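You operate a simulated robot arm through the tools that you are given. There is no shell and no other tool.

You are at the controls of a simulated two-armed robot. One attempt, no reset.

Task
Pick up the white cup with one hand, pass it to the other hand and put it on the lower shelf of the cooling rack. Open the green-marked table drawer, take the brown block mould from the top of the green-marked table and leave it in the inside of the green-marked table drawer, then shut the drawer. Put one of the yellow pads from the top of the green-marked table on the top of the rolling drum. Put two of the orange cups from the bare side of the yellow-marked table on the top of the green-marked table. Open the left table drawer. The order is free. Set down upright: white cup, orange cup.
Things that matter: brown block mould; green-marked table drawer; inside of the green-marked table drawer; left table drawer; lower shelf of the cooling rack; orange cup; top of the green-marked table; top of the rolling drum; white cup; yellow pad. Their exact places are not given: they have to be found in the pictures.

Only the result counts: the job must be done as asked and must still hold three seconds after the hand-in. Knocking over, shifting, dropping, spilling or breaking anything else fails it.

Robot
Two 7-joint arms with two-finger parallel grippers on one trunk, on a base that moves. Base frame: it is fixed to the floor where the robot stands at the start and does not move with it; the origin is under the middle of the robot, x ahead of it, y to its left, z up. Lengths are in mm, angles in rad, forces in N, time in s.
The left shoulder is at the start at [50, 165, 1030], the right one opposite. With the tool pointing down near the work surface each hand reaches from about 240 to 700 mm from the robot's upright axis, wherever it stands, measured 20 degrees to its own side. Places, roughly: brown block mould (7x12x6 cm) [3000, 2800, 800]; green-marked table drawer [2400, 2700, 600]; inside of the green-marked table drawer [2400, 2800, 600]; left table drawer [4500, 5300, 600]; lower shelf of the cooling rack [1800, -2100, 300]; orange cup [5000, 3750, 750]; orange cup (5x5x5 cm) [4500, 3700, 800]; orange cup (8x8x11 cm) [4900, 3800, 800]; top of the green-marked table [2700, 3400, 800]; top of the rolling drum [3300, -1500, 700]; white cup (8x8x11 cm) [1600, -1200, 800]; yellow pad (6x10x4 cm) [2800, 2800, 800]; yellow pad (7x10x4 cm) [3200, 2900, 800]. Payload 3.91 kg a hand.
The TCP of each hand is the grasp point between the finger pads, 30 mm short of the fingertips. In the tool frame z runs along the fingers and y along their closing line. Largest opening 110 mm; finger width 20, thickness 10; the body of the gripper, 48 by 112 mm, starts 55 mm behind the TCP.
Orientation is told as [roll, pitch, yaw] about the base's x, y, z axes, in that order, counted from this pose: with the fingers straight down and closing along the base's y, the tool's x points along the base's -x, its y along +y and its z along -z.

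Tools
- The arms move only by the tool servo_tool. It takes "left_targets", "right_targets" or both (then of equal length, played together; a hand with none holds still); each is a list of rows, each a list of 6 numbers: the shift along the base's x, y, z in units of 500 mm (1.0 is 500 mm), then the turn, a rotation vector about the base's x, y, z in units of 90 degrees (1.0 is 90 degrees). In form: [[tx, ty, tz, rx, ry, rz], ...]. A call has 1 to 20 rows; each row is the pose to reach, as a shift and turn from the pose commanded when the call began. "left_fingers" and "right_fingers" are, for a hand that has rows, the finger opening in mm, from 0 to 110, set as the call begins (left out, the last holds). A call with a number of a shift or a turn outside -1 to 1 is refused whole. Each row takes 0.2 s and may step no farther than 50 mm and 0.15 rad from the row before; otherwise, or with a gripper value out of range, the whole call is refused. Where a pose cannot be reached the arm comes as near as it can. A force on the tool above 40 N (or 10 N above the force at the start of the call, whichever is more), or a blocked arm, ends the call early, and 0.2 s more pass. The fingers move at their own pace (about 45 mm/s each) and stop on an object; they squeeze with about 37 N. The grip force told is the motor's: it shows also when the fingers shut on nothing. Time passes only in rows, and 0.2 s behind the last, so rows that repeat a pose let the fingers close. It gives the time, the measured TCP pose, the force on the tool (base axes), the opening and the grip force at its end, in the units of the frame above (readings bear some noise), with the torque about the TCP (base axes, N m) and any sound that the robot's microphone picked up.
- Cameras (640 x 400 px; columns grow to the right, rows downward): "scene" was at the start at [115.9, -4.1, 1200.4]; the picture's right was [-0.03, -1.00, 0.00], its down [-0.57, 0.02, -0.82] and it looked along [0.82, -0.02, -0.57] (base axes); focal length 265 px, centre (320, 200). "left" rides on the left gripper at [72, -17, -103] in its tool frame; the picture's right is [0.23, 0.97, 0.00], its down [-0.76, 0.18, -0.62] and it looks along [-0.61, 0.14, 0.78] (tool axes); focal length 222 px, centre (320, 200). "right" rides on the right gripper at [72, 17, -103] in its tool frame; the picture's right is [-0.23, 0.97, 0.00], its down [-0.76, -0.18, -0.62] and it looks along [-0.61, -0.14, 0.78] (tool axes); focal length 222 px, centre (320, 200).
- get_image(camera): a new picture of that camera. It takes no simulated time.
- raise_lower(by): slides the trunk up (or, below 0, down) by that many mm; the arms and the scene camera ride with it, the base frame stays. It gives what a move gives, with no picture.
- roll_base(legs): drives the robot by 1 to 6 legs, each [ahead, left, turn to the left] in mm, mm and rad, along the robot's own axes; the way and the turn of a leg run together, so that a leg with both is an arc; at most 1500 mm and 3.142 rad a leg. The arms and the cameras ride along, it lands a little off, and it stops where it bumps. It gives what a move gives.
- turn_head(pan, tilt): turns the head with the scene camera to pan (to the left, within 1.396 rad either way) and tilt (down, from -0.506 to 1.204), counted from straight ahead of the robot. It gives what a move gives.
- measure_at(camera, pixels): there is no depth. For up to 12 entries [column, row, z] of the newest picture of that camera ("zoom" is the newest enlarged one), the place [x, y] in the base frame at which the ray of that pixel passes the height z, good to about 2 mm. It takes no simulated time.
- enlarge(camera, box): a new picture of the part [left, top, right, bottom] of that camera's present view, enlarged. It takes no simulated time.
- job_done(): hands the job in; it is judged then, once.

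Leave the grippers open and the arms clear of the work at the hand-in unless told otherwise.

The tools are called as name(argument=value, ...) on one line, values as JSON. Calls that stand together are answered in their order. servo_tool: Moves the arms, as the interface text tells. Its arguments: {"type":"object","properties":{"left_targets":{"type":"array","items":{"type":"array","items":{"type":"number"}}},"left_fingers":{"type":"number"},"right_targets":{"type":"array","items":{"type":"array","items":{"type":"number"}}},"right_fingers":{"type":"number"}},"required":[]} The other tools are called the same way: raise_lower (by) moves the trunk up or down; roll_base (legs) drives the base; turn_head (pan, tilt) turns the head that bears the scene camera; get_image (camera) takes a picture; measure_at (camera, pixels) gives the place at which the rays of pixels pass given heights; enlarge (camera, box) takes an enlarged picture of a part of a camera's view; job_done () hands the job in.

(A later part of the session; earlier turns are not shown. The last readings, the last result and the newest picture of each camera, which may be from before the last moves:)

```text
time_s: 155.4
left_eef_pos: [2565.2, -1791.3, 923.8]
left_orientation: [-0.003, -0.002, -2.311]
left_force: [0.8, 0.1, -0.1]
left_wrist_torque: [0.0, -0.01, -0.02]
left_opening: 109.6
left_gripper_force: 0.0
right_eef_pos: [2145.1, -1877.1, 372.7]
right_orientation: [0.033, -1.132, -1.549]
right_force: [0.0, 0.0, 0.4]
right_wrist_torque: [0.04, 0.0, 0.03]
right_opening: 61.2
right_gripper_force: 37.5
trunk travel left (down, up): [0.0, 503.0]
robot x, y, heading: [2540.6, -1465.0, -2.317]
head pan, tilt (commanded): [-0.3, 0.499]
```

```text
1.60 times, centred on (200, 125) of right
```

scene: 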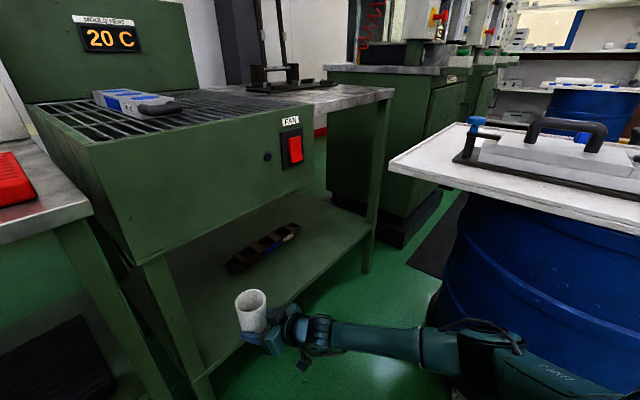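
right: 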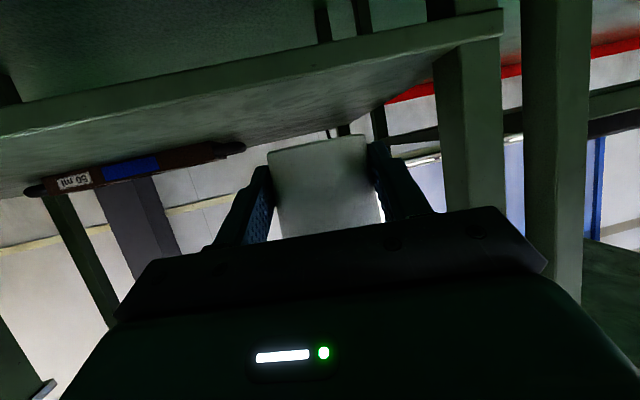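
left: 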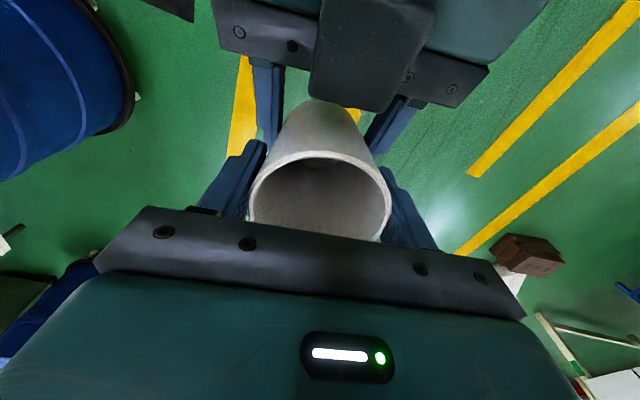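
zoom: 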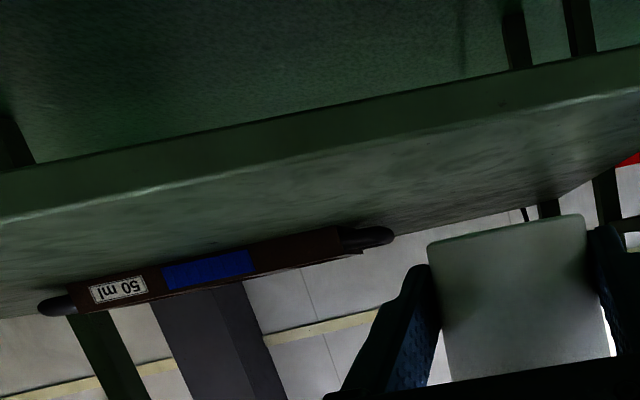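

Combined views give the shelf top ≈ z 297 and the front edge at y≈−1925 near x=2100. I drive the remaining distance.

roll_base(legs=[[112, 45, 0]])

get_image(camera="scene")

get_image(camera="right")

```text
time_s: 156.6
left_eef_pos: [2522.9, -1903.5, 923.4]
left_orientation: [-0.002, -0.002, -2.311]
left_force: [0.6, 0.7, 0.5]
left_wrist_torque: [0.02, -0.02, -0.02]
left_opening: 109.9
left_gripper_force: 0.0
right_eef_pos: [2102.8, -1988.7, 372.8]
right_orientation: [0.034, -1.134, -1.547]
right_force: [0.4, 0.1, -0.5]
right_wrist_torque: [-0.02, 0.02, -0.01]
right_opening: 61.5
right_gripper_force: 37.4
trunk travel left (down, up): [0.0, 503.0]
robot x, y, heading: [2495.7, -1574.3, -2.312]
head pan, tilt (commanded): [-0.3, 0.499]
```

```text
taken
```

scene: 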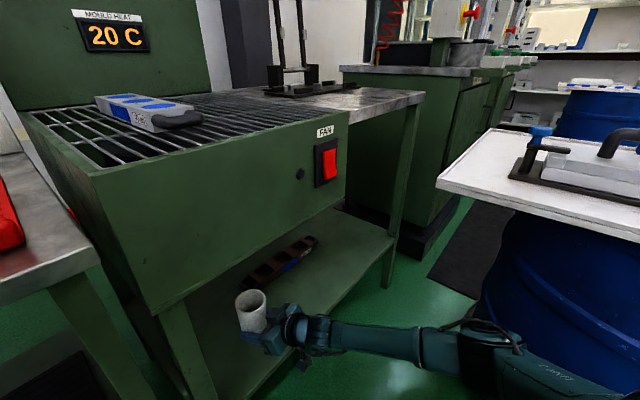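

```text
taken
```

right: 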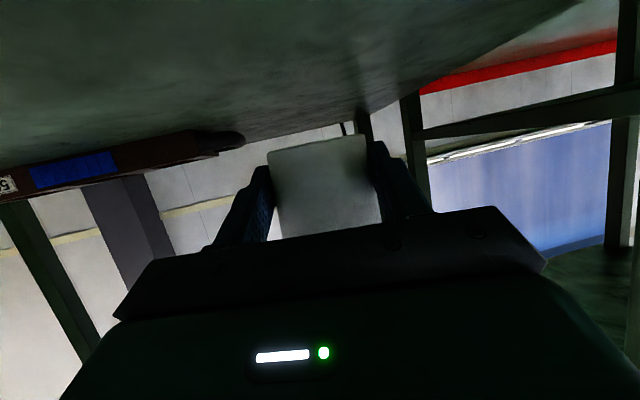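

I lower the cup 34 mm first, then in small steps to feel contact.

servo_tool(right_targets=[[0, 0, -0.02, 0, 0, 0], [0, 0, -0.04, 0, 0, 0], [0, 0, -0.06, 0, 0, 0], [0, 0, -0.068, 0, 0, 0], [0, 0, -0.068, 0, 0, 0]])

servo_tool(right_targets=[[0, 0, -0.004, 0, 0, 0], [0, 0, -0.008, 0, 0, 0], [0, 0, -0.012, 0, 0, 0]])

```text
time_s: 157.8
left_eef_pos: [2523.5, -1904.7, 924.6]
left_orientation: [-0.001, -0.003, -2.31]
left_force: [-0.2, -0.8, 0.3]
left_wrist_torque: [-0.01, -0.02, 0.0]
left_opening: 109.9
left_gripper_force: 0.0
right_eef_pos: [2102.5, -1990.2, 340.9]
right_orientation: [0.033, -1.133, -1.545]
right_force: [-0.2, 0.0, 0.2]
right_wrist_torque: [0.0, 0.01, 0.02]
right_opening: 61.6
right_gripper_force: 36.9
trunk travel left (down, up): [0.0, 503.0]
robot x, y, heading: [2494.0, -1576.3, -2.311]
head pan, tilt (commanded): [-0.3, 0.499]
```

```text
time_s: 158.6
left_eef_pos: [2523.6, -1904.3, 923.0]
left_orientation: [-0.001, -0.003, -2.31]
left_force: [0.1, -0.4, 0.3]
left_wrist_torque: [0.01, 0.0, -0.01]
left_opening: 110.0
left_gripper_force: 0.1
right_eef_pos: [2102.3, -1987.8, 334.1]
right_orientation: [0.031, -1.133, -1.548]
right_force: [0.5, 0.4, -0.8]
right_wrist_torque: [-0.01, -0.02, 0.02]
right_opening: 61.4
right_gripper_force: 37.0
trunk travel left (down, up): [0.0, 503.0]
robot x, y, heading: [2494.6, -1578.0, -2.313]
head pan, tilt (commanded): [-0.3, 0.499]
```

No contact yet at TCP z 334. I continue down in 2 mm steps.

servo_tool(right_targets=[[0, 0, -0.004, 0, 0, 0], [0, 0, -0.008, 0, 0, 0]])

servo_tool(right_targets=[[0, 0, -0.003, 0, 0, 0], [0, 0, -0.006, 0, 0, 0]])

get_image(camera="right")

```text
time_s: 159.2
left_eef_pos: [2522.6, -1904.5, 923.4]
left_orientation: [-0.001, -0.003, -2.311]
left_force: [0.3, 0.5, 0.1]
left_wrist_torque: [0.0, 0.0, -0.02]
left_opening: 110.0
left_gripper_force: 0.0
right_eef_pos: [2102.3, -1989.7, 329.7]
right_orientation: [0.03, -1.133, -1.547]
right_force: [0.1, -0.4, -0.4]
right_wrist_torque: [0.02, -0.03, 0.0]
right_opening: 61.5
right_gripper_force: 37.1
trunk travel left (down, up): [0.0, 503.0]
robot x, y, heading: [2495.3, -1578.3, -2.316]
head pan, tilt (commanded): [-0.3, 0.499]
```

```text
time_s: 159.8
left_eef_pos: [2522.0, -1905.0, 924.2]
left_orientation: [-0.003, -0.005, -2.311]
left_force: [0.0, -0.3, 0.5]
left_wrist_torque: [0.01, 0.0, 0.0]
left_opening: 110.2
left_gripper_force: 0.1
right_eef_pos: [2102.2, -1989.8, 326.4]
right_orientation: [0.034, -1.132, -1.549]
right_force: [-0.6, 0.8, 0.0]
right_wrist_torque: [-0.02, 0.02, 0.01]
right_opening: 61.7
right_gripper_force: 36.6
trunk travel left (down, up): [0.0, 503.0]
robot x, y, heading: [2494.3, -1577.0, -2.309]
head pan, tilt (commanded): [-0.3, 0.499]
```

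```text
taken
```

right: 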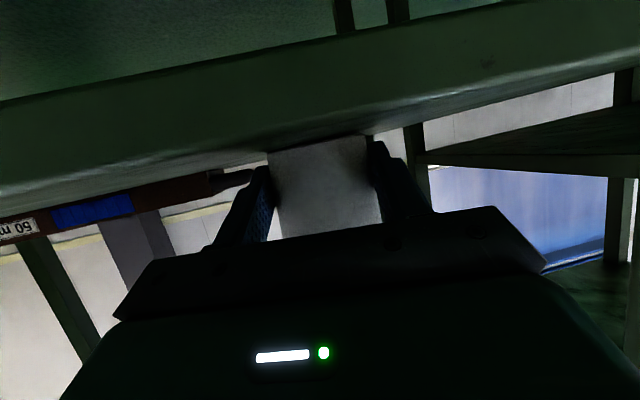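

The wrist camera is now nearly level with the shelf surface; the cup bottom is just above it. I continue in small steps.

servo_tool(right_targets=[[0, 0, -0.004, 0, 0, 0]])

servo_tool(right_targets=[[0, 0, -0.004, 0, 0, 0]])

servo_tool(right_targets=[[0, 0, -0.004, 0, 0, 0]])

```text
time_s: 160.2
left_eef_pos: [2523.0, -1905.2, 923.9]
left_orientation: [-0.001, -0.004, -2.312]
left_force: [-0.2, 0.0, -0.6]
left_wrist_torque: [0.01, 0.03, -0.03]
left_opening: 109.9
left_gripper_force: 0.0
right_eef_pos: [2103.3, -1991.1, 327.1]
right_orientation: [0.032, -1.136, -1.545]
right_force: [0.1, 1.8, 6.3]
right_wrist_torque: [-0.12, 0.18, -0.02]
right_opening: 61.5
right_gripper_force: 36.9
trunk travel left (down, up): [0.0, 503.0]
robot x, y, heading: [2498.4, -1576.4, -2.311]
head pan, tilt (commanded): [-0.3, 0.499]
```

```text
time_s: 160.6
left_eef_pos: [2523.5, -1903.6, 924.4]
left_orientation: [-0.001, -0.008, -2.311]
left_force: [0.5, -0.7, 0.5]
left_wrist_torque: [0.0, -0.03, 0.01]
left_opening: 110.1
left_gripper_force: 0.0
right_eef_pos: [2102.1, -1991.7, 327.2]
right_orientation: [0.028, -1.14, -1.541]
right_force: [0.0, 3.9, 16.0]
right_wrist_torque: [-0.2, 0.39, -0.08]
right_opening: 61.5
right_gripper_force: 36.6
trunk travel left (down, up): [0.0, 503.0]
robot x, y, heading: [2493.9, -1577.2, -2.309]
head pan, tilt (commanded): [-0.3, 0.499]
```

```text
time_s: 161.0
left_eef_pos: [2522.7, -1903.2, 925.2]
left_orientation: [-0.003, -0.006, -2.31]
left_force: [-0.4, 0.0, -0.1]
left_wrist_torque: [-0.02, 0.0, -0.03]
left_opening: 109.8
left_gripper_force: 0.1
right_eef_pos: [2102.9, -1992.7, 325.1]
right_orientation: [0.028, -1.141, -1.54]
right_force: [1.5, 5.8, 24.5]
right_wrist_torque: [-0.23, 0.43, -0.05]
right_opening: 61.5
right_gripper_force: 37.2
trunk travel left (down, up): [0.0, 503.0]
robot x, y, heading: [2495.1, -1575.5, -2.312]
head pan, tilt (commanded): [-0.3, 0.499]
```

The cup stands on the shelf (24 N). I unload by raising 4 mm of command, then open the right fingers.

servo_tool(right_targets=[[0, 0, 0.006, 0, 0, 0], [0, 0, 0.009, 0, 0, 0]])

servo_tool(right_targets=[[0, 0, 0, 0, 0, 0], [0, 0, 0, 0, 0, 0], [0, 0, 0, 0, 0, 0], [0, 0, 0, 0, 0, 0], [0, 0, 0, 0, 0, 0]], right_fingers=110)

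get_image(camera="right")

get_image(camera="scene")

```text
time_s: 161.6
left_eef_pos: [2523.5, -1904.2, 923.4]
left_orientation: [-0.001, -0.004, -2.31]
left_force: [-0.8, -1.1, 1.3]
left_wrist_torque: [-0.03, 0.01, 0.0]
left_opening: 109.9
left_gripper_force: 0.0
right_eef_pos: [2103.2, -1988.6, 324.9]
right_orientation: [0.033, -1.131, -1.547]
right_force: [1.7, -3.9, 10.9]
right_wrist_torque: [-0.47, 0.2, 0.11]
right_opening: 61.8
right_gripper_force: 36.9
trunk travel left (down, up): [0.0, 503.0]
robot x, y, heading: [2494.0, -1578.2, -2.315]
head pan, tilt (commanded): [-0.3, 0.499]
```

```text
time_s: 162.8
left_eef_pos: [2522.7, -1905.1, 922.9]
left_orientation: [-0.002, -0.002, -2.312]
left_force: [0.6, 0.0, 0.0]
left_wrist_torque: [-0.02, 0.01, -0.01]
left_opening: 110.0
left_gripper_force: 0.1
right_eef_pos: [2102.9, -1988.9, 325.3]
right_orientation: [0.033, -1.132, -1.548]
right_force: [0.2, 0.0, 0.5]
right_wrist_torque: [0.02, 0.0, -0.03]
right_opening: 110.1
right_gripper_force: 0.0
trunk travel left (down, up): [0.0, 503.0]
robot x, y, heading: [2494.6, -1574.7, -2.311]
head pan, tilt (commanded): [-0.3, 0.499]
```

```text
taken
```

right: 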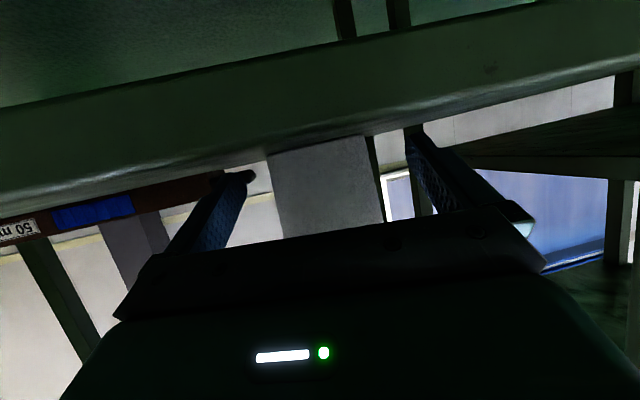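

```text
taken
```

scene: 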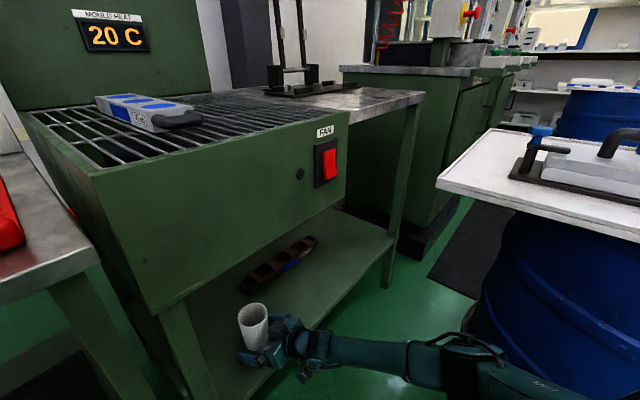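

The cup stands upright and the fingers are free. I retreat along the tool axis by ~130 mm.

servo_tool(right_targets=[[-0.001, 0.036, 0.012, 0, 0, 0], [-0.002, 0.072, 0.026, 0, 0, 0], [-0.003, 0.108, 0.042, 0, 0, 0], [-0.004, 0.144, 0.058, 0, 0, 0], [-0.005, 0.18, 0.074, 0, 0, 0], [-0.006, 0.216, 0.09, 0, 0, 0], [-0.007, 0.252, 0.1, 0, 0, 0]])

get_image(camera="scene")

```text
time_s: 164.4
left_eef_pos: [2522.2, -1904.9, 923.0]
left_orientation: [0.0, -0.002, -2.312]
left_force: [0.1, 0.1, 0.3]
left_wrist_torque: [0.01, 0.01, 0.0]
left_opening: 110.1
left_gripper_force: 0.0
right_eef_pos: [2099.7, -1862.9, 374.3]
right_orientation: [0.033, -1.131, -1.548]
right_force: [-0.4, 0.2, 0.3]
right_wrist_torque: [-0.05, 0.0, 0.06]
right_opening: 110.1
right_gripper_force: 0.1
trunk travel left (down, up): [0.0, 503.0]
robot x, y, heading: [2494.4, -1577.3, -2.312]
head pan, tilt (commanded): [-0.3, 0.499]
```

```text
taken
```

scene: 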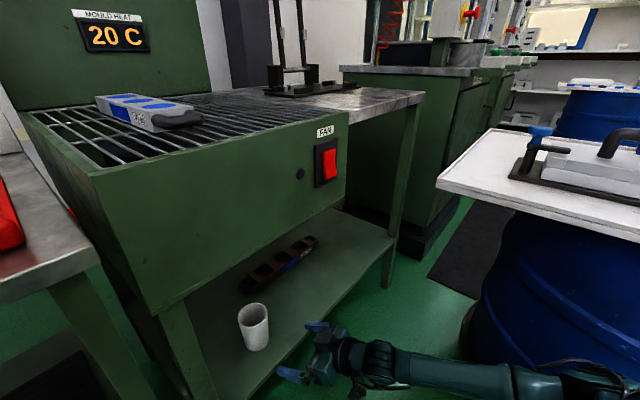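

The cup stands upright on the lower shelf. The elbow is near the drum, so I move the base in +x first, then +y, then raise the trunk.

roll_base(legs=[[-81, 89, 0], [-222, -202, 0]])

raise_lower(by=250)

get_image(camera="scene")

```text
time_s: 167.9
left_eef_pos: [2641.9, -1602.8, 924.0]
left_orientation: [-0.001, -0.003, -2.31]
left_force: [-0.6, 0.1, -0.2]
left_wrist_torque: [-0.03, 0.02, -0.01]
left_opening: 109.7
left_gripper_force: 0.2
right_eef_pos: [2219.6, -1563.3, 375.2]
right_orientation: [0.033, -1.132, -1.545]
right_force: [-0.7, 0.6, -0.3]
right_wrist_torque: [0.02, 0.02, 0.04]
right_opening: 109.9
right_gripper_force: 0.0
trunk travel left (down, up): [0.0, 503.0]
robot x, y, heading: [2614.9, -1272.8, -2.307]
head pan, tilt (commanded): [-0.3, 0.499]
```

```text
time_s: 170.4
left_eef_pos: [2642.7, -1602.9, 1174.1]
left_orientation: [-0.004, -0.003, -2.309]
left_force: [-0.4, -1.0, 0.2]
left_wrist_torque: [-0.02, 0.0, 0.01]
left_opening: 109.9
left_gripper_force: 0.0
right_eef_pos: [2219.6, -1563.5, 625.0]
right_orientation: [0.032, -1.133, -1.543]
right_force: [-0.1, 0.0, 0.7]
right_wrist_torque: [0.0, -0.03, 0.02]
right_opening: 110.0
right_gripper_force: 0.1
trunk travel left (down, up): [-250.0, 253.0]
robot x, y, heading: [2616.5, -1276.2, -2.311]
head pan, tilt (commanded): [-0.3, 0.499]
```

```text
taken
```

scene: 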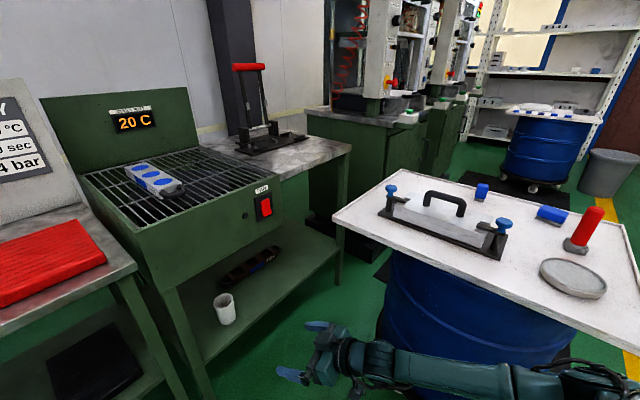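

The cup is upright on the shelf and everything else is untouched. Now I raise the right hand and bring its tool back to pointing down.

servo_tool(right_targets=[[0, 0, 0.09, 0, 0, 0], [0, 0, 0.18, 0, 0, 0], [0, 0, 0.27, 0, 0, 0], [0, 0, 0.36, 0, 0, 0], [0, 0, 0.45, 0, 0, 0], [0, 0, 0.54, 0, 0, 0], [0, 0, 0.63, 0, 0, 0], [0, 0, 0.72, 0, 0, 0], [0, 0, 0.72, 0, 0, 0]])

servo_tool(right_targets=[[0, 0, 0, 0.08, 0.002, 0], [0, 0, 0, 0.16, 0.004, 0], [0, 0, 0, 0.24, 0.006, 0], [0, 0, 0, 0.32, 0.008, 0], [0, 0, 0, 0.4, 0.01, 0], [0, 0, 0, 0.48, 0.012, 0], [0, 0, 0, 0.56, 0.014, 0], [0, 0, 0, 0.64, 0.016, 0], [0, 0, 0, 0.721, 0.018, 0], [0, 0, 0, 0.721, 0.018, 0]])

servo_tool(right_targets=[[0, 0, 0, 0, 0, -0.08], [0, 0, 0, 0, 0, -0.16], [0, 0, 0, 0, 0, -0.24], [0, 0, 0, 0, 0, -0.32], [0, 0, 0, 0, 0, -0.4], [0, 0, 0, 0, 0, -0.48], [0, 0, 0, 0, 0, -0.488]])

get_image(camera="scene")

```text
time_s: 172.4
left_eef_pos: [2643.0, -1602.9, 1173.7]
left_orientation: [-0.003, -0.003, -2.309]
left_force: [0.4, -0.4, -0.2]
left_wrist_torque: [-0.04, 0.0, 0.01]
left_opening: 109.8
left_gripper_force: 0.0
right_eef_pos: [2221.8, -1564.5, 985.0]
right_orientation: [0.032, -1.132, -1.546]
right_force: [0.0, -0.2, -0.4]
right_wrist_torque: [0.01, 0.03, 0.0]
right_opening: 110.0
right_gripper_force: 0.1
trunk travel left (down, up): [-250.0, 253.0]
robot x, y, heading: [2615.6, -1275.9, -2.315]
head pan, tilt (commanded): [-0.3, 0.499]
```

```text
time_s: 174.6
left_eef_pos: [2642.8, -1603.8, 1173.9]
left_orientation: [-0.002, -0.003, -2.309]
left_force: [0.7, -0.1, 0.3]
left_wrist_torque: [0.01, 0.03, 0.01]
left_opening: 110.2
left_gripper_force: 0.1
right_eef_pos: [2220.1, -1562.8, 985.7]
right_orientation: [0.033, 0.0, -1.546]
right_force: [-0.3, 0.2, -0.2]
right_wrist_torque: [0.01, -0.01, -0.01]
right_opening: 109.9
right_gripper_force: 0.1
trunk travel left (down, up): [-250.0, 253.0]
robot x, y, heading: [2614.8, -1274.8, -2.311]
head pan, tilt (commanded): [-0.3, 0.499]
```

```text
time_s: 176.2
left_eef_pos: [2642.0, -1603.9, 1175.0]
left_orientation: [-0.003, -0.004, -2.309]
left_force: [0.0, -0.4, 0.4]
left_wrist_torque: [0.03, -0.01, 0.0]
left_opening: 110.1
left_gripper_force: 0.1
right_eef_pos: [2219.4, -1563.7, 984.6]
right_orientation: [0.033, 0.0, -2.314]
right_force: [0.2, -0.4, 0.1]
right_wrist_torque: [-0.01, 0.02, -0.02]
right_opening: 109.9
right_gripper_force: 0.1
trunk travel left (down, up): [-250.0, 253.0]
robot x, y, heading: [2616.4, -1274.5, -2.308]
head pan, tilt (commanded): [-0.3, 0.499]
```

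```text
taken
```

scene: 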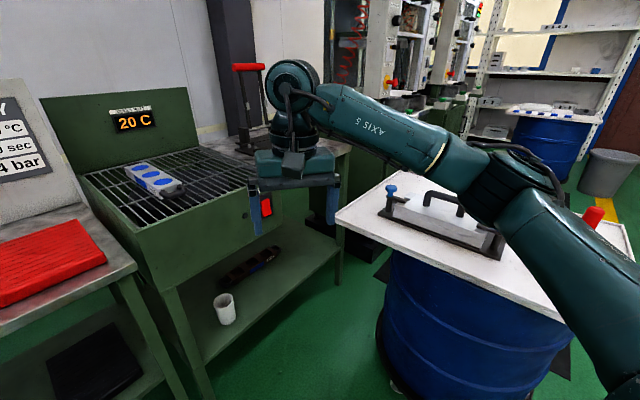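

The right tool points down again. I retract the right hand a little, correct its small roll, then drive back to the aisle and turn to face the tables on the other side (+y).

servo_tool(right_targets=[[0.05, 0.055, 0.03, 0.0142, 0.0155, 0], [0.1, 0.11, 0.06, 0.0142, 0.0155, 0], [0.15, 0.165, 0.09, 0.0142, 0.0155, 0], [0.174, 0.192, 0.1, 0.0142, 0.0155, 0]])

roll_base(legs=[[-720, -656, 0], [0, 0, -2.4]])

turn_head(pan=0.0, tilt=0.4)

get_image(camera="scene")

```text
time_s: 177.2
left_eef_pos: [2642.0, -1603.8, 1174.3]
left_orientation: [0.002, -0.004, -2.307]
left_force: [-0.2, -0.2, -0.1]
left_wrist_torque: [0.0, 0.02, -0.02]
left_opening: 110.3
left_gripper_force: 0.1
right_eef_pos: [2308.0, -1467.0, 1034.7]
right_orientation: [-0.001, 0.001, -2.313]
right_force: [-0.1, -0.3, -0.1]
right_wrist_torque: [-0.01, -0.01, 0.01]
right_opening: 109.9
right_gripper_force: 0.1
trunk travel left (down, up): [-250.0, 253.0]
robot x, y, heading: [2614.5, -1275.4, -2.311]
head pan, tilt (commanded): [-0.3, 0.499]
```

```text
time_s: 189.2
left_eef_pos: [2375.9, -74.4, 1173.6]
left_orientation: [-0.001, -0.004, 1.564]
left_force: [1.6, -0.2, -0.3]
left_wrist_torque: [0.01, 0.04, 0.01]
left_opening: 110.1
left_gripper_force: 0.1
right_eef_pos: [2716.9, 48.5, 1035.6]
right_orientation: [0.001, 0.001, 1.56]
right_force: [1.1, 0.2, 0.0]
right_wrist_torque: [0.02, -0.01, 0.01]
right_opening: 109.9
right_gripper_force: 0.0
trunk travel left (down, up): [-250.0, 253.0]
robot x, y, heading: [2611.1, -301.4, 1.561]
head pan, tilt (commanded): [-0.3, 0.499]
```

```text
time_s: 190.0
left_eef_pos: [2376.1, -74.0, 1174.1]
left_orientation: [-0.003, -0.004, 1.564]
left_force: [-0.6, -0.2, 0.2]
left_wrist_torque: [-0.01, -0.02, 0.02]
left_opening: 110.0
left_gripper_force: 0.1
right_eef_pos: [2715.6, 49.0, 1034.8]
right_orientation: [-0.001, -0.001, 1.561]
right_force: [-0.2, -1.0, 0.0]
right_wrist_torque: [0.02, 0.03, 0.01]
right_opening: 110.1
right_gripper_force: 0.0
trunk travel left (down, up): [-250.0, 253.0]
robot x, y, heading: [2614.0, -298.9, 1.561]
head pan, tilt (commanded): [0.0, 0.4]
```

```text
taken
```

scene: 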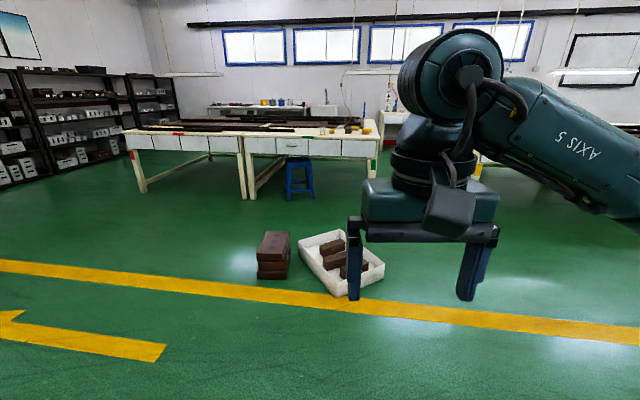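

I see the table with drawers ahead, a blue stool, and brown blocks with a white tray on the floor in front of me. I enlarge the table and measure floor positions.

enlarge(camera="scene", box=[110, 80, 430, 280])

measure_at(camera="scene", pixels=[[258, 278, 0], [288, 278, 0], [258, 250, 0], [323, 293, 0], [385, 275, 0], [300, 240, 0], [345, 230, 0], [244, 198, 0], [377, 195, 0], [303, 198, 0], [140, 192, 0], [480, 180, 0]])

```text
2.00 times, centred on (270, 180) of scene
```

zoom: 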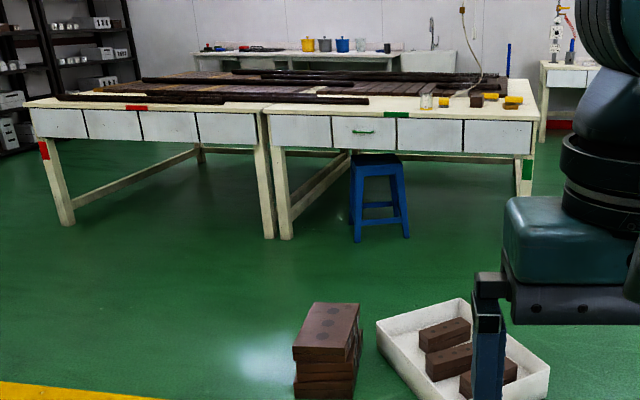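

```text
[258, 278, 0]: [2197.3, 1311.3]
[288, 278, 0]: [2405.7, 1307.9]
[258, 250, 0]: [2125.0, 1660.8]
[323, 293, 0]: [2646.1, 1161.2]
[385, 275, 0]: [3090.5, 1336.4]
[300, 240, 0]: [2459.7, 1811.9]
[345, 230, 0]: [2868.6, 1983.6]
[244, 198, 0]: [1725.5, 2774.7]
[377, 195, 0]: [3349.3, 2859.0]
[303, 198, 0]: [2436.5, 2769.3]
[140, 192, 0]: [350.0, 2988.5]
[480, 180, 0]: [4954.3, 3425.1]
```

The green-marked table spans x≈1720–3350 with its front at y≈2780; the second drawer has a green handle with a blue stool below it. Floor obstacles: blocks and tray within x 2120–3090, y 1160–1980. I check the route to the right of the tray.

turn_head(pan=-0.9, tilt=0.45)

get_image(camera="scene")

```text
time_s: 191.2
left_eef_pos: [2375.2, -74.5, 1174.0]
left_orientation: [-0.001, -0.001, 1.564]
left_force: [-1.2, 0.0, -0.5]
left_wrist_torque: [-0.02, -0.02, -0.01]
left_opening: 110.0
left_gripper_force: 0.0
right_eef_pos: [2717.2, 48.6, 1035.4]
right_orientation: [0.0, -0.001, 1.561]
right_force: [-1.0, -0.4, -0.2]
right_wrist_torque: [0.01, 0.0, 0.01]
right_opening: 110.1
right_gripper_force: 0.0
trunk travel left (down, up): [-250.0, 253.0]
robot x, y, heading: [2617.2, -299.1, 1.558]
head pan, tilt (commanded): [-0.901, 0.45]
```

```text
taken
```

scene: 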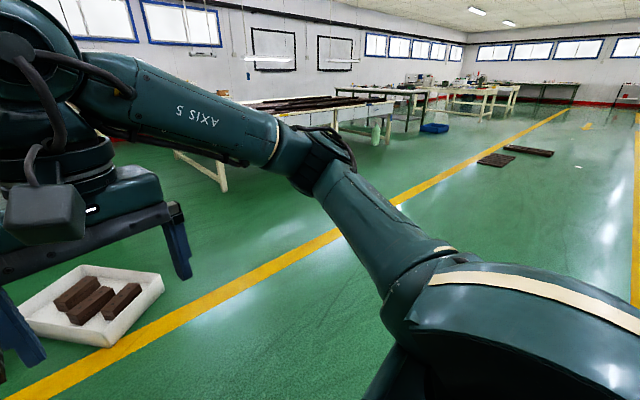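

measure_at(camera="scene", pixels=[[164, 290, 0], [110, 347, 0], [75, 265, 60], [20, 330, 0], [224, 192, 0], [175, 152, 0], [386, 140, 0], [165, 277, 60]])

```text
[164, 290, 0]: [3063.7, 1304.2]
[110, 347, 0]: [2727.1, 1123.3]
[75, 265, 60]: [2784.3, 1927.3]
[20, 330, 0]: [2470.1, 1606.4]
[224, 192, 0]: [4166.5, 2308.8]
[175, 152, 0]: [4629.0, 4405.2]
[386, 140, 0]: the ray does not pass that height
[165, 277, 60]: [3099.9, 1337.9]
```

The path at x≈3550 is free. I drive right, then ahead to the front-right of the green-marked table.

roll_base(legs=[[0, -900, 0], [1300, 0, 0], [1150, 0, 0]])

turn_head(pan=0.6, tilt=0.5)

get_image(camera="scene")

```text
time_s: 211.0
left_eef_pos: [3290.3, 2374.0, 1173.7]
left_orientation: [-0.002, -0.002, 1.568]
left_force: [0.4, -0.3, -0.2]
left_wrist_torque: [0.04, -0.03, 0.0]
left_opening: 110.0
left_gripper_force: 0.0
right_eef_pos: [3631.4, 2497.5, 1035.4]
right_orientation: [0.0, 0.001, 1.564]
right_force: [0.4, 0.2, 0.5]
right_wrist_torque: [-0.02, 0.01, 0.0]
right_opening: 109.8
right_gripper_force: 0.0
trunk travel left (down, up): [-250.0, 253.0]
robot x, y, heading: [3532.2, 2148.5, 1.566]
head pan, tilt (commanded): [-0.901, 0.45]
```

```text
time_s: 212.6
left_eef_pos: [3289.8, 2374.5, 1173.8]
left_orientation: [0.0, -0.004, 1.567]
left_force: [-0.6, 0.3, 0.0]
left_wrist_torque: [0.0, -0.03, -0.03]
left_opening: 110.1
left_gripper_force: 0.1
right_eef_pos: [3631.5, 2498.5, 1035.7]
right_orientation: [0.0, 0.0, 1.563]
right_force: [-1.0, 0.0, -0.1]
right_wrist_torque: [0.03, 0.0, 0.0]
right_opening: 110.1
right_gripper_force: 0.1
trunk travel left (down, up): [-250.0, 253.0]
robot x, y, heading: [3529.8, 2151.9, 1.567]
head pan, tilt (commanded): [0.6, 0.499]
```

```text
taken
```

scene: 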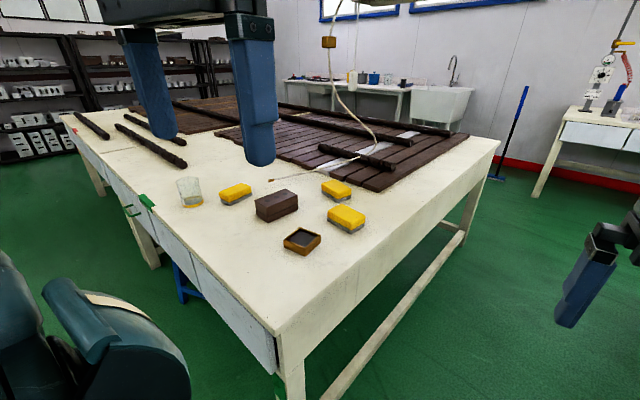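

A clear view: glass (190,190), yellow pad (236,193), brown block mould (277,204), yellow pads (336,188) and (346,217), small brown box (302,240). I enlarge and measure.

enlarge(camera="scene", box=[120, 130, 400, 290])

measure_at(camera="scene", pixels=[[192, 205, 750], [236, 200, 770], [277, 214, 750], [336, 196, 770], [346, 225, 770], [302, 248, 750], [275, 332, 750], [500, 143, 750], [62, 117, 750], [272, 180, 760], [128, 210, 650], [280, 395, 0]])

```text
2.29 times, centred on (260, 210) of scene
```

zoom: 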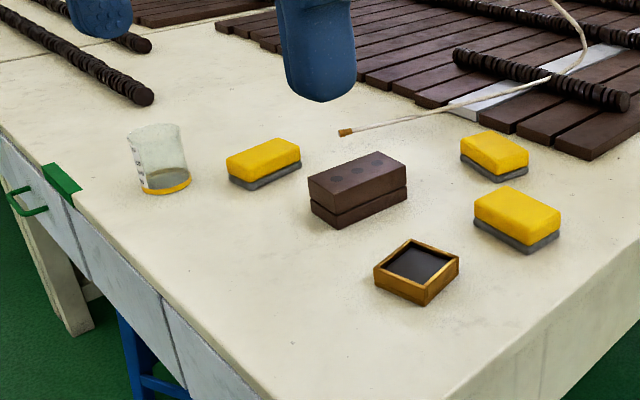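

```text
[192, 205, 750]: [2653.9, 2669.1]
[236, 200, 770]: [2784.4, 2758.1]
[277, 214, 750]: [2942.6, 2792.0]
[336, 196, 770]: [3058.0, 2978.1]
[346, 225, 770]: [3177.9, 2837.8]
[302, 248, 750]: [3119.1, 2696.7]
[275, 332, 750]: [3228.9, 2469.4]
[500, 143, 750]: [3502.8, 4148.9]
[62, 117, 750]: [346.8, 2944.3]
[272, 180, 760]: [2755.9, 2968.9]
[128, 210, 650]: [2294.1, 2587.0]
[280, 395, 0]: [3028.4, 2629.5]
```

I raise the trunk 200 mm to triangulate the table height from a second viewpoint.

raise_lower(by=200)

get_image(camera="scene")

enlarge(camera="scene", box=[120, 160, 440, 360])

```text
time_s: 214.8
left_eef_pos: [3291.0, 2374.1, 1373.0]
left_orientation: [-0.001, -0.003, 1.568]
left_force: [-0.4, 1.0, -0.1]
left_wrist_torque: [0.01, -0.02, -0.01]
left_opening: 110.0
left_gripper_force: 0.1
right_eef_pos: [3629.6, 2496.6, 1234.3]
right_orientation: [0.0, 0.0, 1.563]
right_force: [0.3, 0.0, -0.4]
right_wrist_torque: [0.03, 0.01, 0.02]
right_opening: 109.9
right_gripper_force: 0.1
trunk travel left (down, up): [-450.0, 53.0]
robot x, y, heading: [3526.6, 2148.4, 1.568]
head pan, tilt (commanded): [0.6, 0.499]
```

```text
taken
```

scene: 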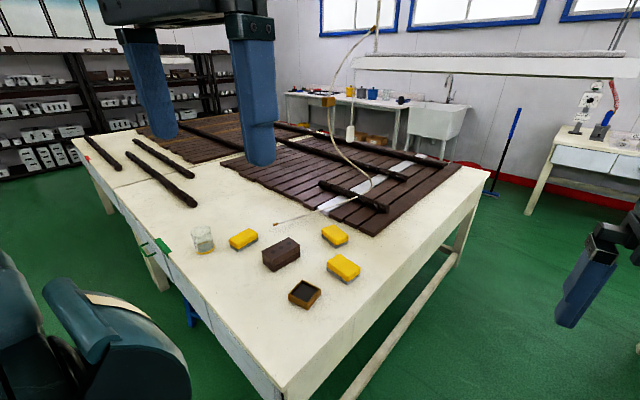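

```text
2.00 times, centred on (280, 260) of scene
```

zoom: 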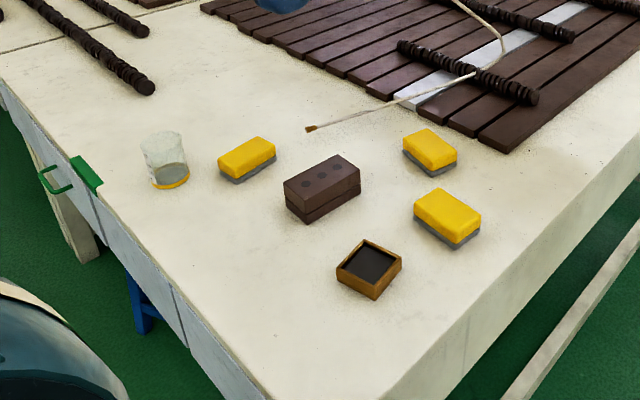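

The two views give a table-top height of about z≈752. I measure the objects at that height in the newest zoom.

measure_at(camera="zoom", pixels=[[308, 223, 752], [361, 188, 752], [285, 205, 752], [233, 184, 752], [275, 161, 752], [440, 177, 752], [456, 249, 752], [376, 299, 752], [171, 188, 752], [308, 128, 755], [40, 175, 640], [72, 190, 640]])

measure_at(camera="zoom", pixels=[[404, 161, 752], [457, 171, 752], [416, 227, 752], [481, 233, 752], [338, 280, 752], [402, 270, 752], [285, 185, 812], [332, 155, 812], [361, 168, 812], [308, 204, 812], [220, 174, 752], [380, 399, 752]])

```text
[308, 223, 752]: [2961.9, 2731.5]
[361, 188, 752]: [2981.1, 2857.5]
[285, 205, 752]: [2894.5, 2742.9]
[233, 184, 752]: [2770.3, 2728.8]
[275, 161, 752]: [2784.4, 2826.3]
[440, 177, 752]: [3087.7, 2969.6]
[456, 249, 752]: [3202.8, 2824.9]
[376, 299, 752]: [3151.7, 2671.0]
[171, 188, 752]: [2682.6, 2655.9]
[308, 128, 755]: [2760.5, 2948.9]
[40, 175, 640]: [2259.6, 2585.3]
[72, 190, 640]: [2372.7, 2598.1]
```

```text
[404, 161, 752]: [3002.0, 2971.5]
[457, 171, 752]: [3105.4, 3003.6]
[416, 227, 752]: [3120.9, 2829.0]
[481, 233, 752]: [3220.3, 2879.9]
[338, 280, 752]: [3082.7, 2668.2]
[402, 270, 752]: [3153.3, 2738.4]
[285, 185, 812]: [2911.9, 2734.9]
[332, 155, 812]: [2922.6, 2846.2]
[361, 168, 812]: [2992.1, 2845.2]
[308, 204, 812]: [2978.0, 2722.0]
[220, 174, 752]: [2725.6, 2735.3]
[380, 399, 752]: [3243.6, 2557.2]
```

measure_at(camera="scene", pixels=[[284, 388, 752], [210, 318, 752], [152, 245, 752], [73, 140, 752], [486, 172, 752], [145, 247, 640], [148, 290, 0], [163, 290, 0], [190, 325, 0]])

enlarge(camera="scene", box=[100, 200, 260, 340])

```text
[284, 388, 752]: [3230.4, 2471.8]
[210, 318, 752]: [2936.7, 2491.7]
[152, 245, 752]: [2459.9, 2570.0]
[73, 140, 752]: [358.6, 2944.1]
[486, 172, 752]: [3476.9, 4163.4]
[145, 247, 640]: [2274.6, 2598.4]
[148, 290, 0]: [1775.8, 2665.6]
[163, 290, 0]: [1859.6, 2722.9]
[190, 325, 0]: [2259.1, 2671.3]
```

```text
2.86 times, centred on (180, 270) of scene
```

zoom: 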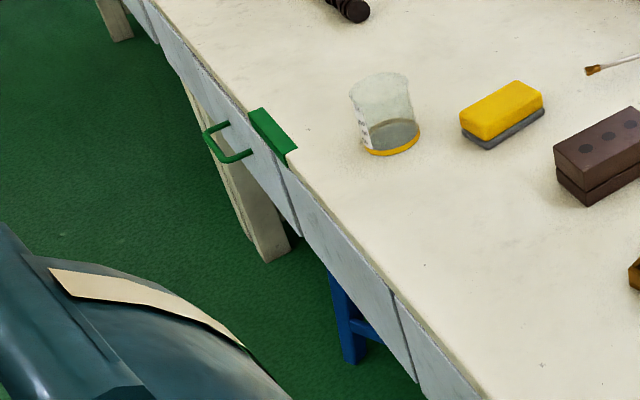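

The table front edge runs from (3230,2472) towards (2460,2570). Before manoeuvring between the floor obstacles, I look straight down to learn my base's footprint.

turn_head(pan=0.0, tilt=1.2)

get_image(camera="scene")

turn_head(pan=-1.39, tilt=1.2)

get_image(camera="scene")

```text
time_s: 215.9
left_eef_pos: [3290.9, 2373.2, 1373.2]
left_orientation: [-0.002, -0.005, 1.566]
left_force: [0.8, 1.4, 1.0]
left_wrist_torque: [-0.01, -0.01, 0.02]
left_opening: 110.0
left_gripper_force: 0.1
right_eef_pos: [3630.4, 2498.9, 1236.6]
right_orientation: [-0.001, 0.0, 1.564]
right_force: [-0.4, -0.2, 0.3]
right_wrist_torque: [0.01, -0.02, 0.0]
right_opening: 109.8
right_gripper_force: 0.0
trunk travel left (down, up): [-450.0, 53.0]
robot x, y, heading: [3529.8, 2146.8, 1.56]
head pan, tilt (commanded): [0.0, 1.201]
```

```text
taken
```

scene: 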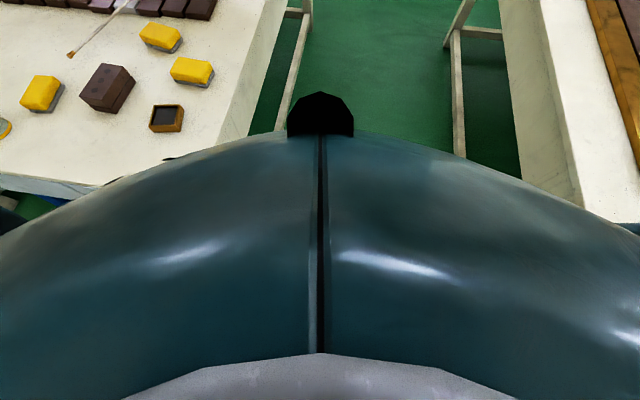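

```text
time_s: 217.4
left_eef_pos: [3291.2, 2373.8, 1374.8]
left_orientation: [-0.001, -0.005, 1.566]
left_force: [-0.4, 0.5, -0.8]
left_wrist_torque: [0.0, 0.0, -0.02]
left_opening: 109.9
left_gripper_force: 0.2
right_eef_pos: [3630.4, 2498.7, 1235.6]
right_orientation: [0.0, -0.001, 1.565]
right_force: [-0.6, -1.2, 0.3]
right_wrist_torque: [-0.02, 0.0, -0.01]
right_opening: 110.1
right_gripper_force: 0.1
trunk travel left (down, up): [-450.0, 53.0]
robot x, y, heading: [3530.5, 2148.7, 1.56]
head pan, tilt (commanded): [-1.389, 1.201]
```

```text
taken
```

scene: 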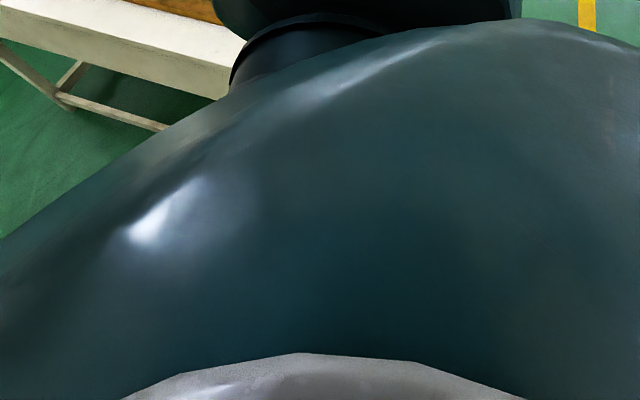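

The chest hides the base. I use the right wrist camera instead: I move the right hand out to the right and yaw it 90° to the left so that its camera looks at my base.

servo_tool(right_targets=[[0.05, 0, 0, 0, 0, 0.09], [0.1, 0, 0, 0, 0, 0.18], [0.15, 0, 0, 0, 0, 0.27], [0.2, 0, 0, 0, 0, 0.36], [0.25, 0, 0, 0, 0, 0.45], [0.3, 0, 0, 0, 0, 0.54], [0.35, 0, 0, 0, 0, 0.63], [0.4, 0, 0, 0, 0, 0.72], [0.45, 0, 0, 0, 0, 0.81], [0.5, 0, 0, 0, 0, 0.9], [0.5, 0, 0, 0, 0, 0.98]])

get_image(camera="right")

```text
time_s: 219.8
left_eef_pos: [3289.5, 2373.8, 1373.4]
left_orientation: [-0.002, -0.003, 1.567]
left_force: [-0.5, 0.4, -0.3]
left_wrist_torque: [0.0, 0.01, -0.02]
left_opening: 109.9
left_gripper_force: 0.0
right_eef_pos: [3723.4, 2393.5, 1209.1]
right_orientation: [0.0, -0.001, 3.103]
right_force: [-0.1, 0.1, 0.6]
right_wrist_torque: [0.01, -0.01, 0.01]
right_opening: 109.8
right_gripper_force: 0.0
right hand out of reach, approached as far as the arm can: row 7, 8, 9, 10, 11
trunk travel left (down, up): [-450.0, 53.0]
robot x, y, heading: [3530.8, 2149.5, 1.569]
head pan, tilt (commanded): [-1.389, 1.201]
```

```text
taken
```

right: 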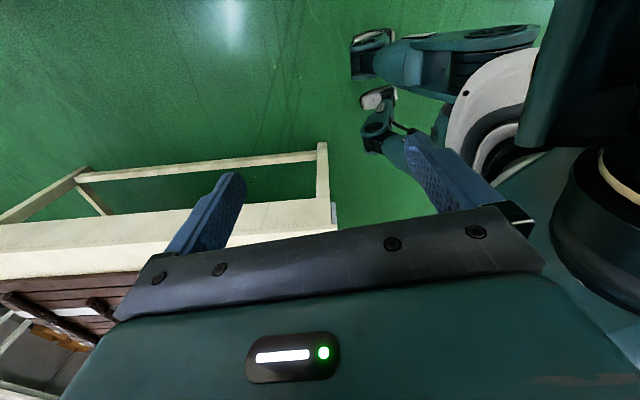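

I see my base's wheel arms at (370,55) and (380,110). I measure their positions on the floor.

measure_at(camera="right", pixels=[[352, 75, 60], [352, 45, 60], [372, 30, 60], [362, 140, 60], [372, 150, 60], [365, 95, 60], [500, 40, 100], [450, 120, 150], [325, 145, 0], [330, 225, 752]])

```text
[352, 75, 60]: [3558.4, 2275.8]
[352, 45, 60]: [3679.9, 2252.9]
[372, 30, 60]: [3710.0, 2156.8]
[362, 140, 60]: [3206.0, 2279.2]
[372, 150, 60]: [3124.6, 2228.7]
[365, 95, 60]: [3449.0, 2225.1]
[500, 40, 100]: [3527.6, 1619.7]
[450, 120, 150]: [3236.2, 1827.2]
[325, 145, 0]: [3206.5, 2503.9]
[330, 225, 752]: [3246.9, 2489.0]
```

enlarge(camera="right", box=[320, 0, 600, 200])

```text
2.00 times, centred on (460, 100) of right
```

zoom: 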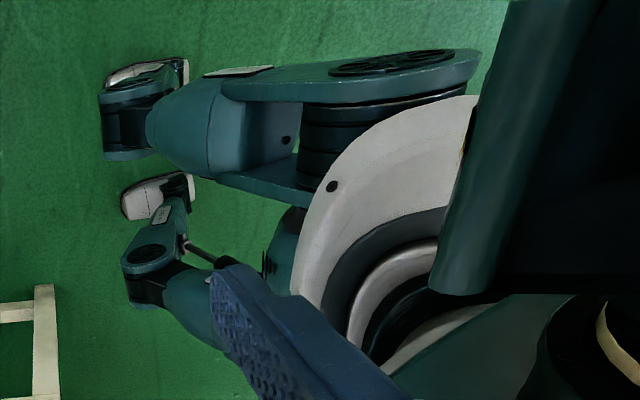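

My robot turns out to stand on two legs close to the axis, so the footprint is compact. I restore the right hand's yaw, lower the trunk back, and drive around the tray to the front of the green drawer.

servo_tool(right_targets=[[-0.02, 0.02, 0, 0, 0, -0.09], [-0.04, 0.04, 0, 0, 0, -0.18], [-0.06, 0.06, 0, 0, 0, -0.27], [-0.08, 0.08, 0, 0, 0, -0.36], [-0.1, 0.1, 0, 0, 0, -0.45], [-0.12, 0.12, 0, 0, 0, -0.54], [-0.14, 0.14, 0, 0, 0, -0.63], [-0.16, 0.16, 0, 0, 0, -0.72], [-0.18, 0.18, 0, 0, 0, -0.81], [-0.2, 0.2, 0, 0, 0, -0.9], [-0.2, 0.2, 0, 0, 0, -0.98]])

raise_lower(by=-200)

roll_base(legs=[[-1450, 0, 0], [0, 1000, 0], [0, 830, 0], [1150, 0, 0], [0, 0, -0.12]])

turn_head(pan=-0.4, tilt=0.45)

get_image(camera="scene")

```text
time_s: 222.2
left_eef_pos: [3291.4, 2374.4, 1373.9]
left_orientation: [-0.003, -0.005, 1.567]
left_force: [-0.3, 0.1, 0.6]
left_wrist_torque: [-0.01, -0.01, 0.0]
left_opening: 110.0
left_gripper_force: 0.0
right_eef_pos: [3625.5, 2495.0, 1211.1]
right_orientation: [0.001, 0.001, 1.559]
right_force: [1.0, 0.2, 0.2]
right_wrist_torque: [0.0, 0.05, -0.02]
right_opening: 109.9
right_gripper_force: 0.1
trunk travel left (down, up): [-450.0, 53.0]
robot x, y, heading: [3530.7, 2147.3, 1.571]
head pan, tilt (commanded): [-1.389, 1.201]
```

```text
time_s: 224.4
left_eef_pos: [3290.5, 2373.0, 1174.1]
left_orientation: [-0.002, -0.002, 1.569]
left_force: [-0.2, -0.4, 0.4]
left_wrist_torque: [0.0, 0.02, 0.0]
left_opening: 110.0
left_gripper_force: 0.0
right_eef_pos: [3625.4, 2495.8, 1011.1]
right_orientation: [0.0, 0.001, 1.562]
right_force: [-0.2, 0.6, 0.3]
right_wrist_torque: [0.01, -0.01, -0.04]
right_opening: 109.7
right_gripper_force: 0.0
trunk travel left (down, up): [-250.0, 253.0]
robot x, y, heading: [3531.7, 2152.1, 1.57]
head pan, tilt (commanded): [-1.389, 1.201]
```

```text
time_s: 253.6
left_eef_pos: [1471.2, 2099.3, 1174.3]
left_orientation: [-0.002, -0.005, 1.457]
left_force: [0.0, -0.1, -0.5]
left_wrist_torque: [0.0, 0.0, 0.02]
left_opening: 109.9
left_gripper_force: 0.0
right_eef_pos: [1817.1, 2182.9, 1011.8]
right_orientation: [0.0, 0.0, 1.455]
right_force: [0.6, 0.1, 0.2]
right_wrist_torque: [0.04, 0.03, 0.02]
right_opening: 110.0
right_gripper_force: 0.1
trunk travel left (down, up): [-250.0, 253.0]
robot x, y, heading: [1682.9, 1849.5, 1.455]
head pan, tilt (commanded): [-1.389, 1.201]
```

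```text
time_s: 254.9
left_eef_pos: [1470.3, 2096.8, 1172.8]
left_orientation: [-0.001, -0.005, 1.459]
left_force: [0.8, -0.2, 0.2]
left_wrist_torque: [0.03, 0.0, 0.01]
left_opening: 109.9
left_gripper_force: 0.1
right_eef_pos: [1817.1, 2182.2, 1012.3]
right_orientation: [0.001, -0.001, 1.453]
right_force: [-0.3, -0.6, 0.0]
right_wrist_torque: [0.04, -0.01, -0.02]
right_opening: 109.7
right_gripper_force: 0.0
trunk travel left (down, up): [-250.0, 253.0]
robot x, y, heading: [1688.6, 1851.8, 1.458]
head pan, tilt (commanded): [-0.4, 0.45]
```

```text
taken
```

scene: 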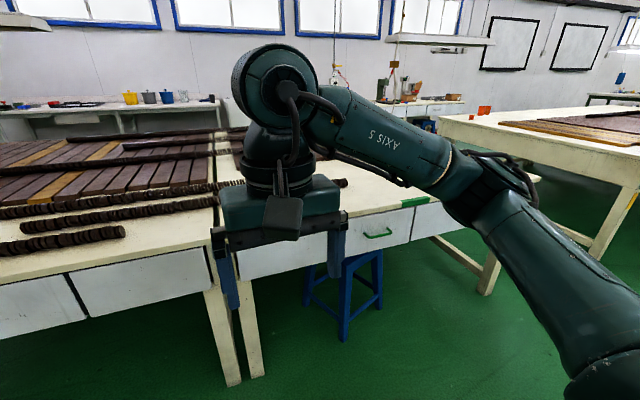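

I see the green handle at (378,235) and the stool at (345,290). I enlarge that region.

enlarge(camera="scene", box=[280, 170, 480, 350])

```text
2.22 times, centred on (380, 260) of scene
```

zoom: 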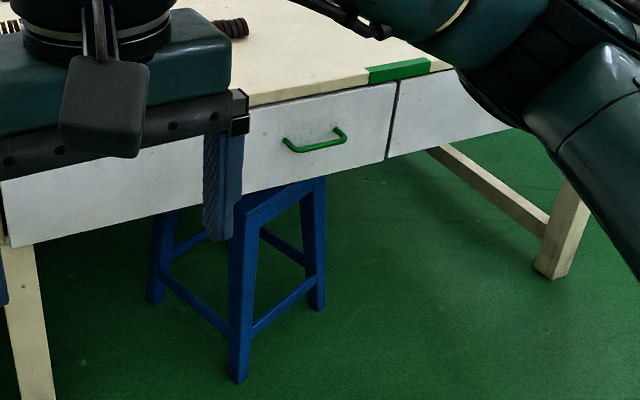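

measure_at(camera="zoom", pixels=[[238, 381, 0], [318, 308, 0], [155, 303, 0], [290, 150, 670], [345, 140, 670], [283, 140, 670], [340, 128, 670], [388, 160, 620], [396, 85, 740], [240, 205, 570], [325, 180, 570], [560, 278, 0]])

measure_at(camera="zoom", pixels=[[370, 85, 752], [430, 72, 752], [252, 105, 752], [387, 163, 620], [10, 246, 620], [5, 180, 740]])

```text
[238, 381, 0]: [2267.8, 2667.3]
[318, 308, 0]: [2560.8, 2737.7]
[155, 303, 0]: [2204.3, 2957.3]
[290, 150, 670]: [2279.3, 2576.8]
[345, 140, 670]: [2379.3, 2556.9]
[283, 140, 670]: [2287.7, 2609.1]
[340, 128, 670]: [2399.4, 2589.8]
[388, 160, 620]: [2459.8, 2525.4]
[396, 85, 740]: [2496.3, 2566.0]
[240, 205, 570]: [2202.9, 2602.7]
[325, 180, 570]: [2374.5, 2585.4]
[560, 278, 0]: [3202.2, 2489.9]
```

```text
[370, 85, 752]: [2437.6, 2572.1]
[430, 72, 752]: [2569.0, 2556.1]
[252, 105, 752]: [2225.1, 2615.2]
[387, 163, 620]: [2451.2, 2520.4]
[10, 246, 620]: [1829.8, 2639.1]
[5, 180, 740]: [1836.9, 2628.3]
```

Handle bar: centre ≈ (2317,2555), z≈680, about 115 mm long, standoff ~30 mm; the stool seat (z≈485) is below the drawer bottom (z≈585). I look at the floor blocks to my right-rear to know my room.

turn_head(pan=-1.39, tilt=0.7)

get_image(camera="scene")

```text
time_s: 256.1
left_eef_pos: [1471.0, 2098.0, 1173.9]
left_orientation: [-0.001, -0.001, 1.458]
left_force: [0.4, 1.0, -0.6]
left_wrist_torque: [0.02, 0.01, -0.04]
left_opening: 109.8
left_gripper_force: 0.1
right_eef_pos: [1815.8, 2182.3, 1011.4]
right_orientation: [0.001, 0.0, 1.454]
right_force: [0.5, -0.1, 0.5]
right_wrist_torque: [0.0, -0.01, 0.01]
right_opening: 109.7
right_gripper_force: 0.0
trunk travel left (down, up): [-250.0, 253.0]
robot x, y, heading: [1688.0, 1848.6, 1.462]
head pan, tilt (commanded): [-1.389, 0.7]
```

```text
taken
```

scene: 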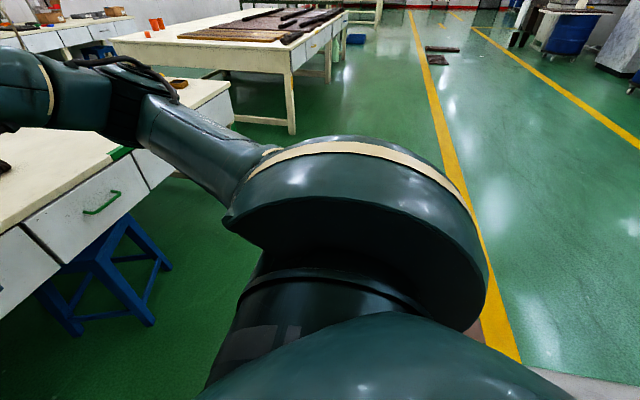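

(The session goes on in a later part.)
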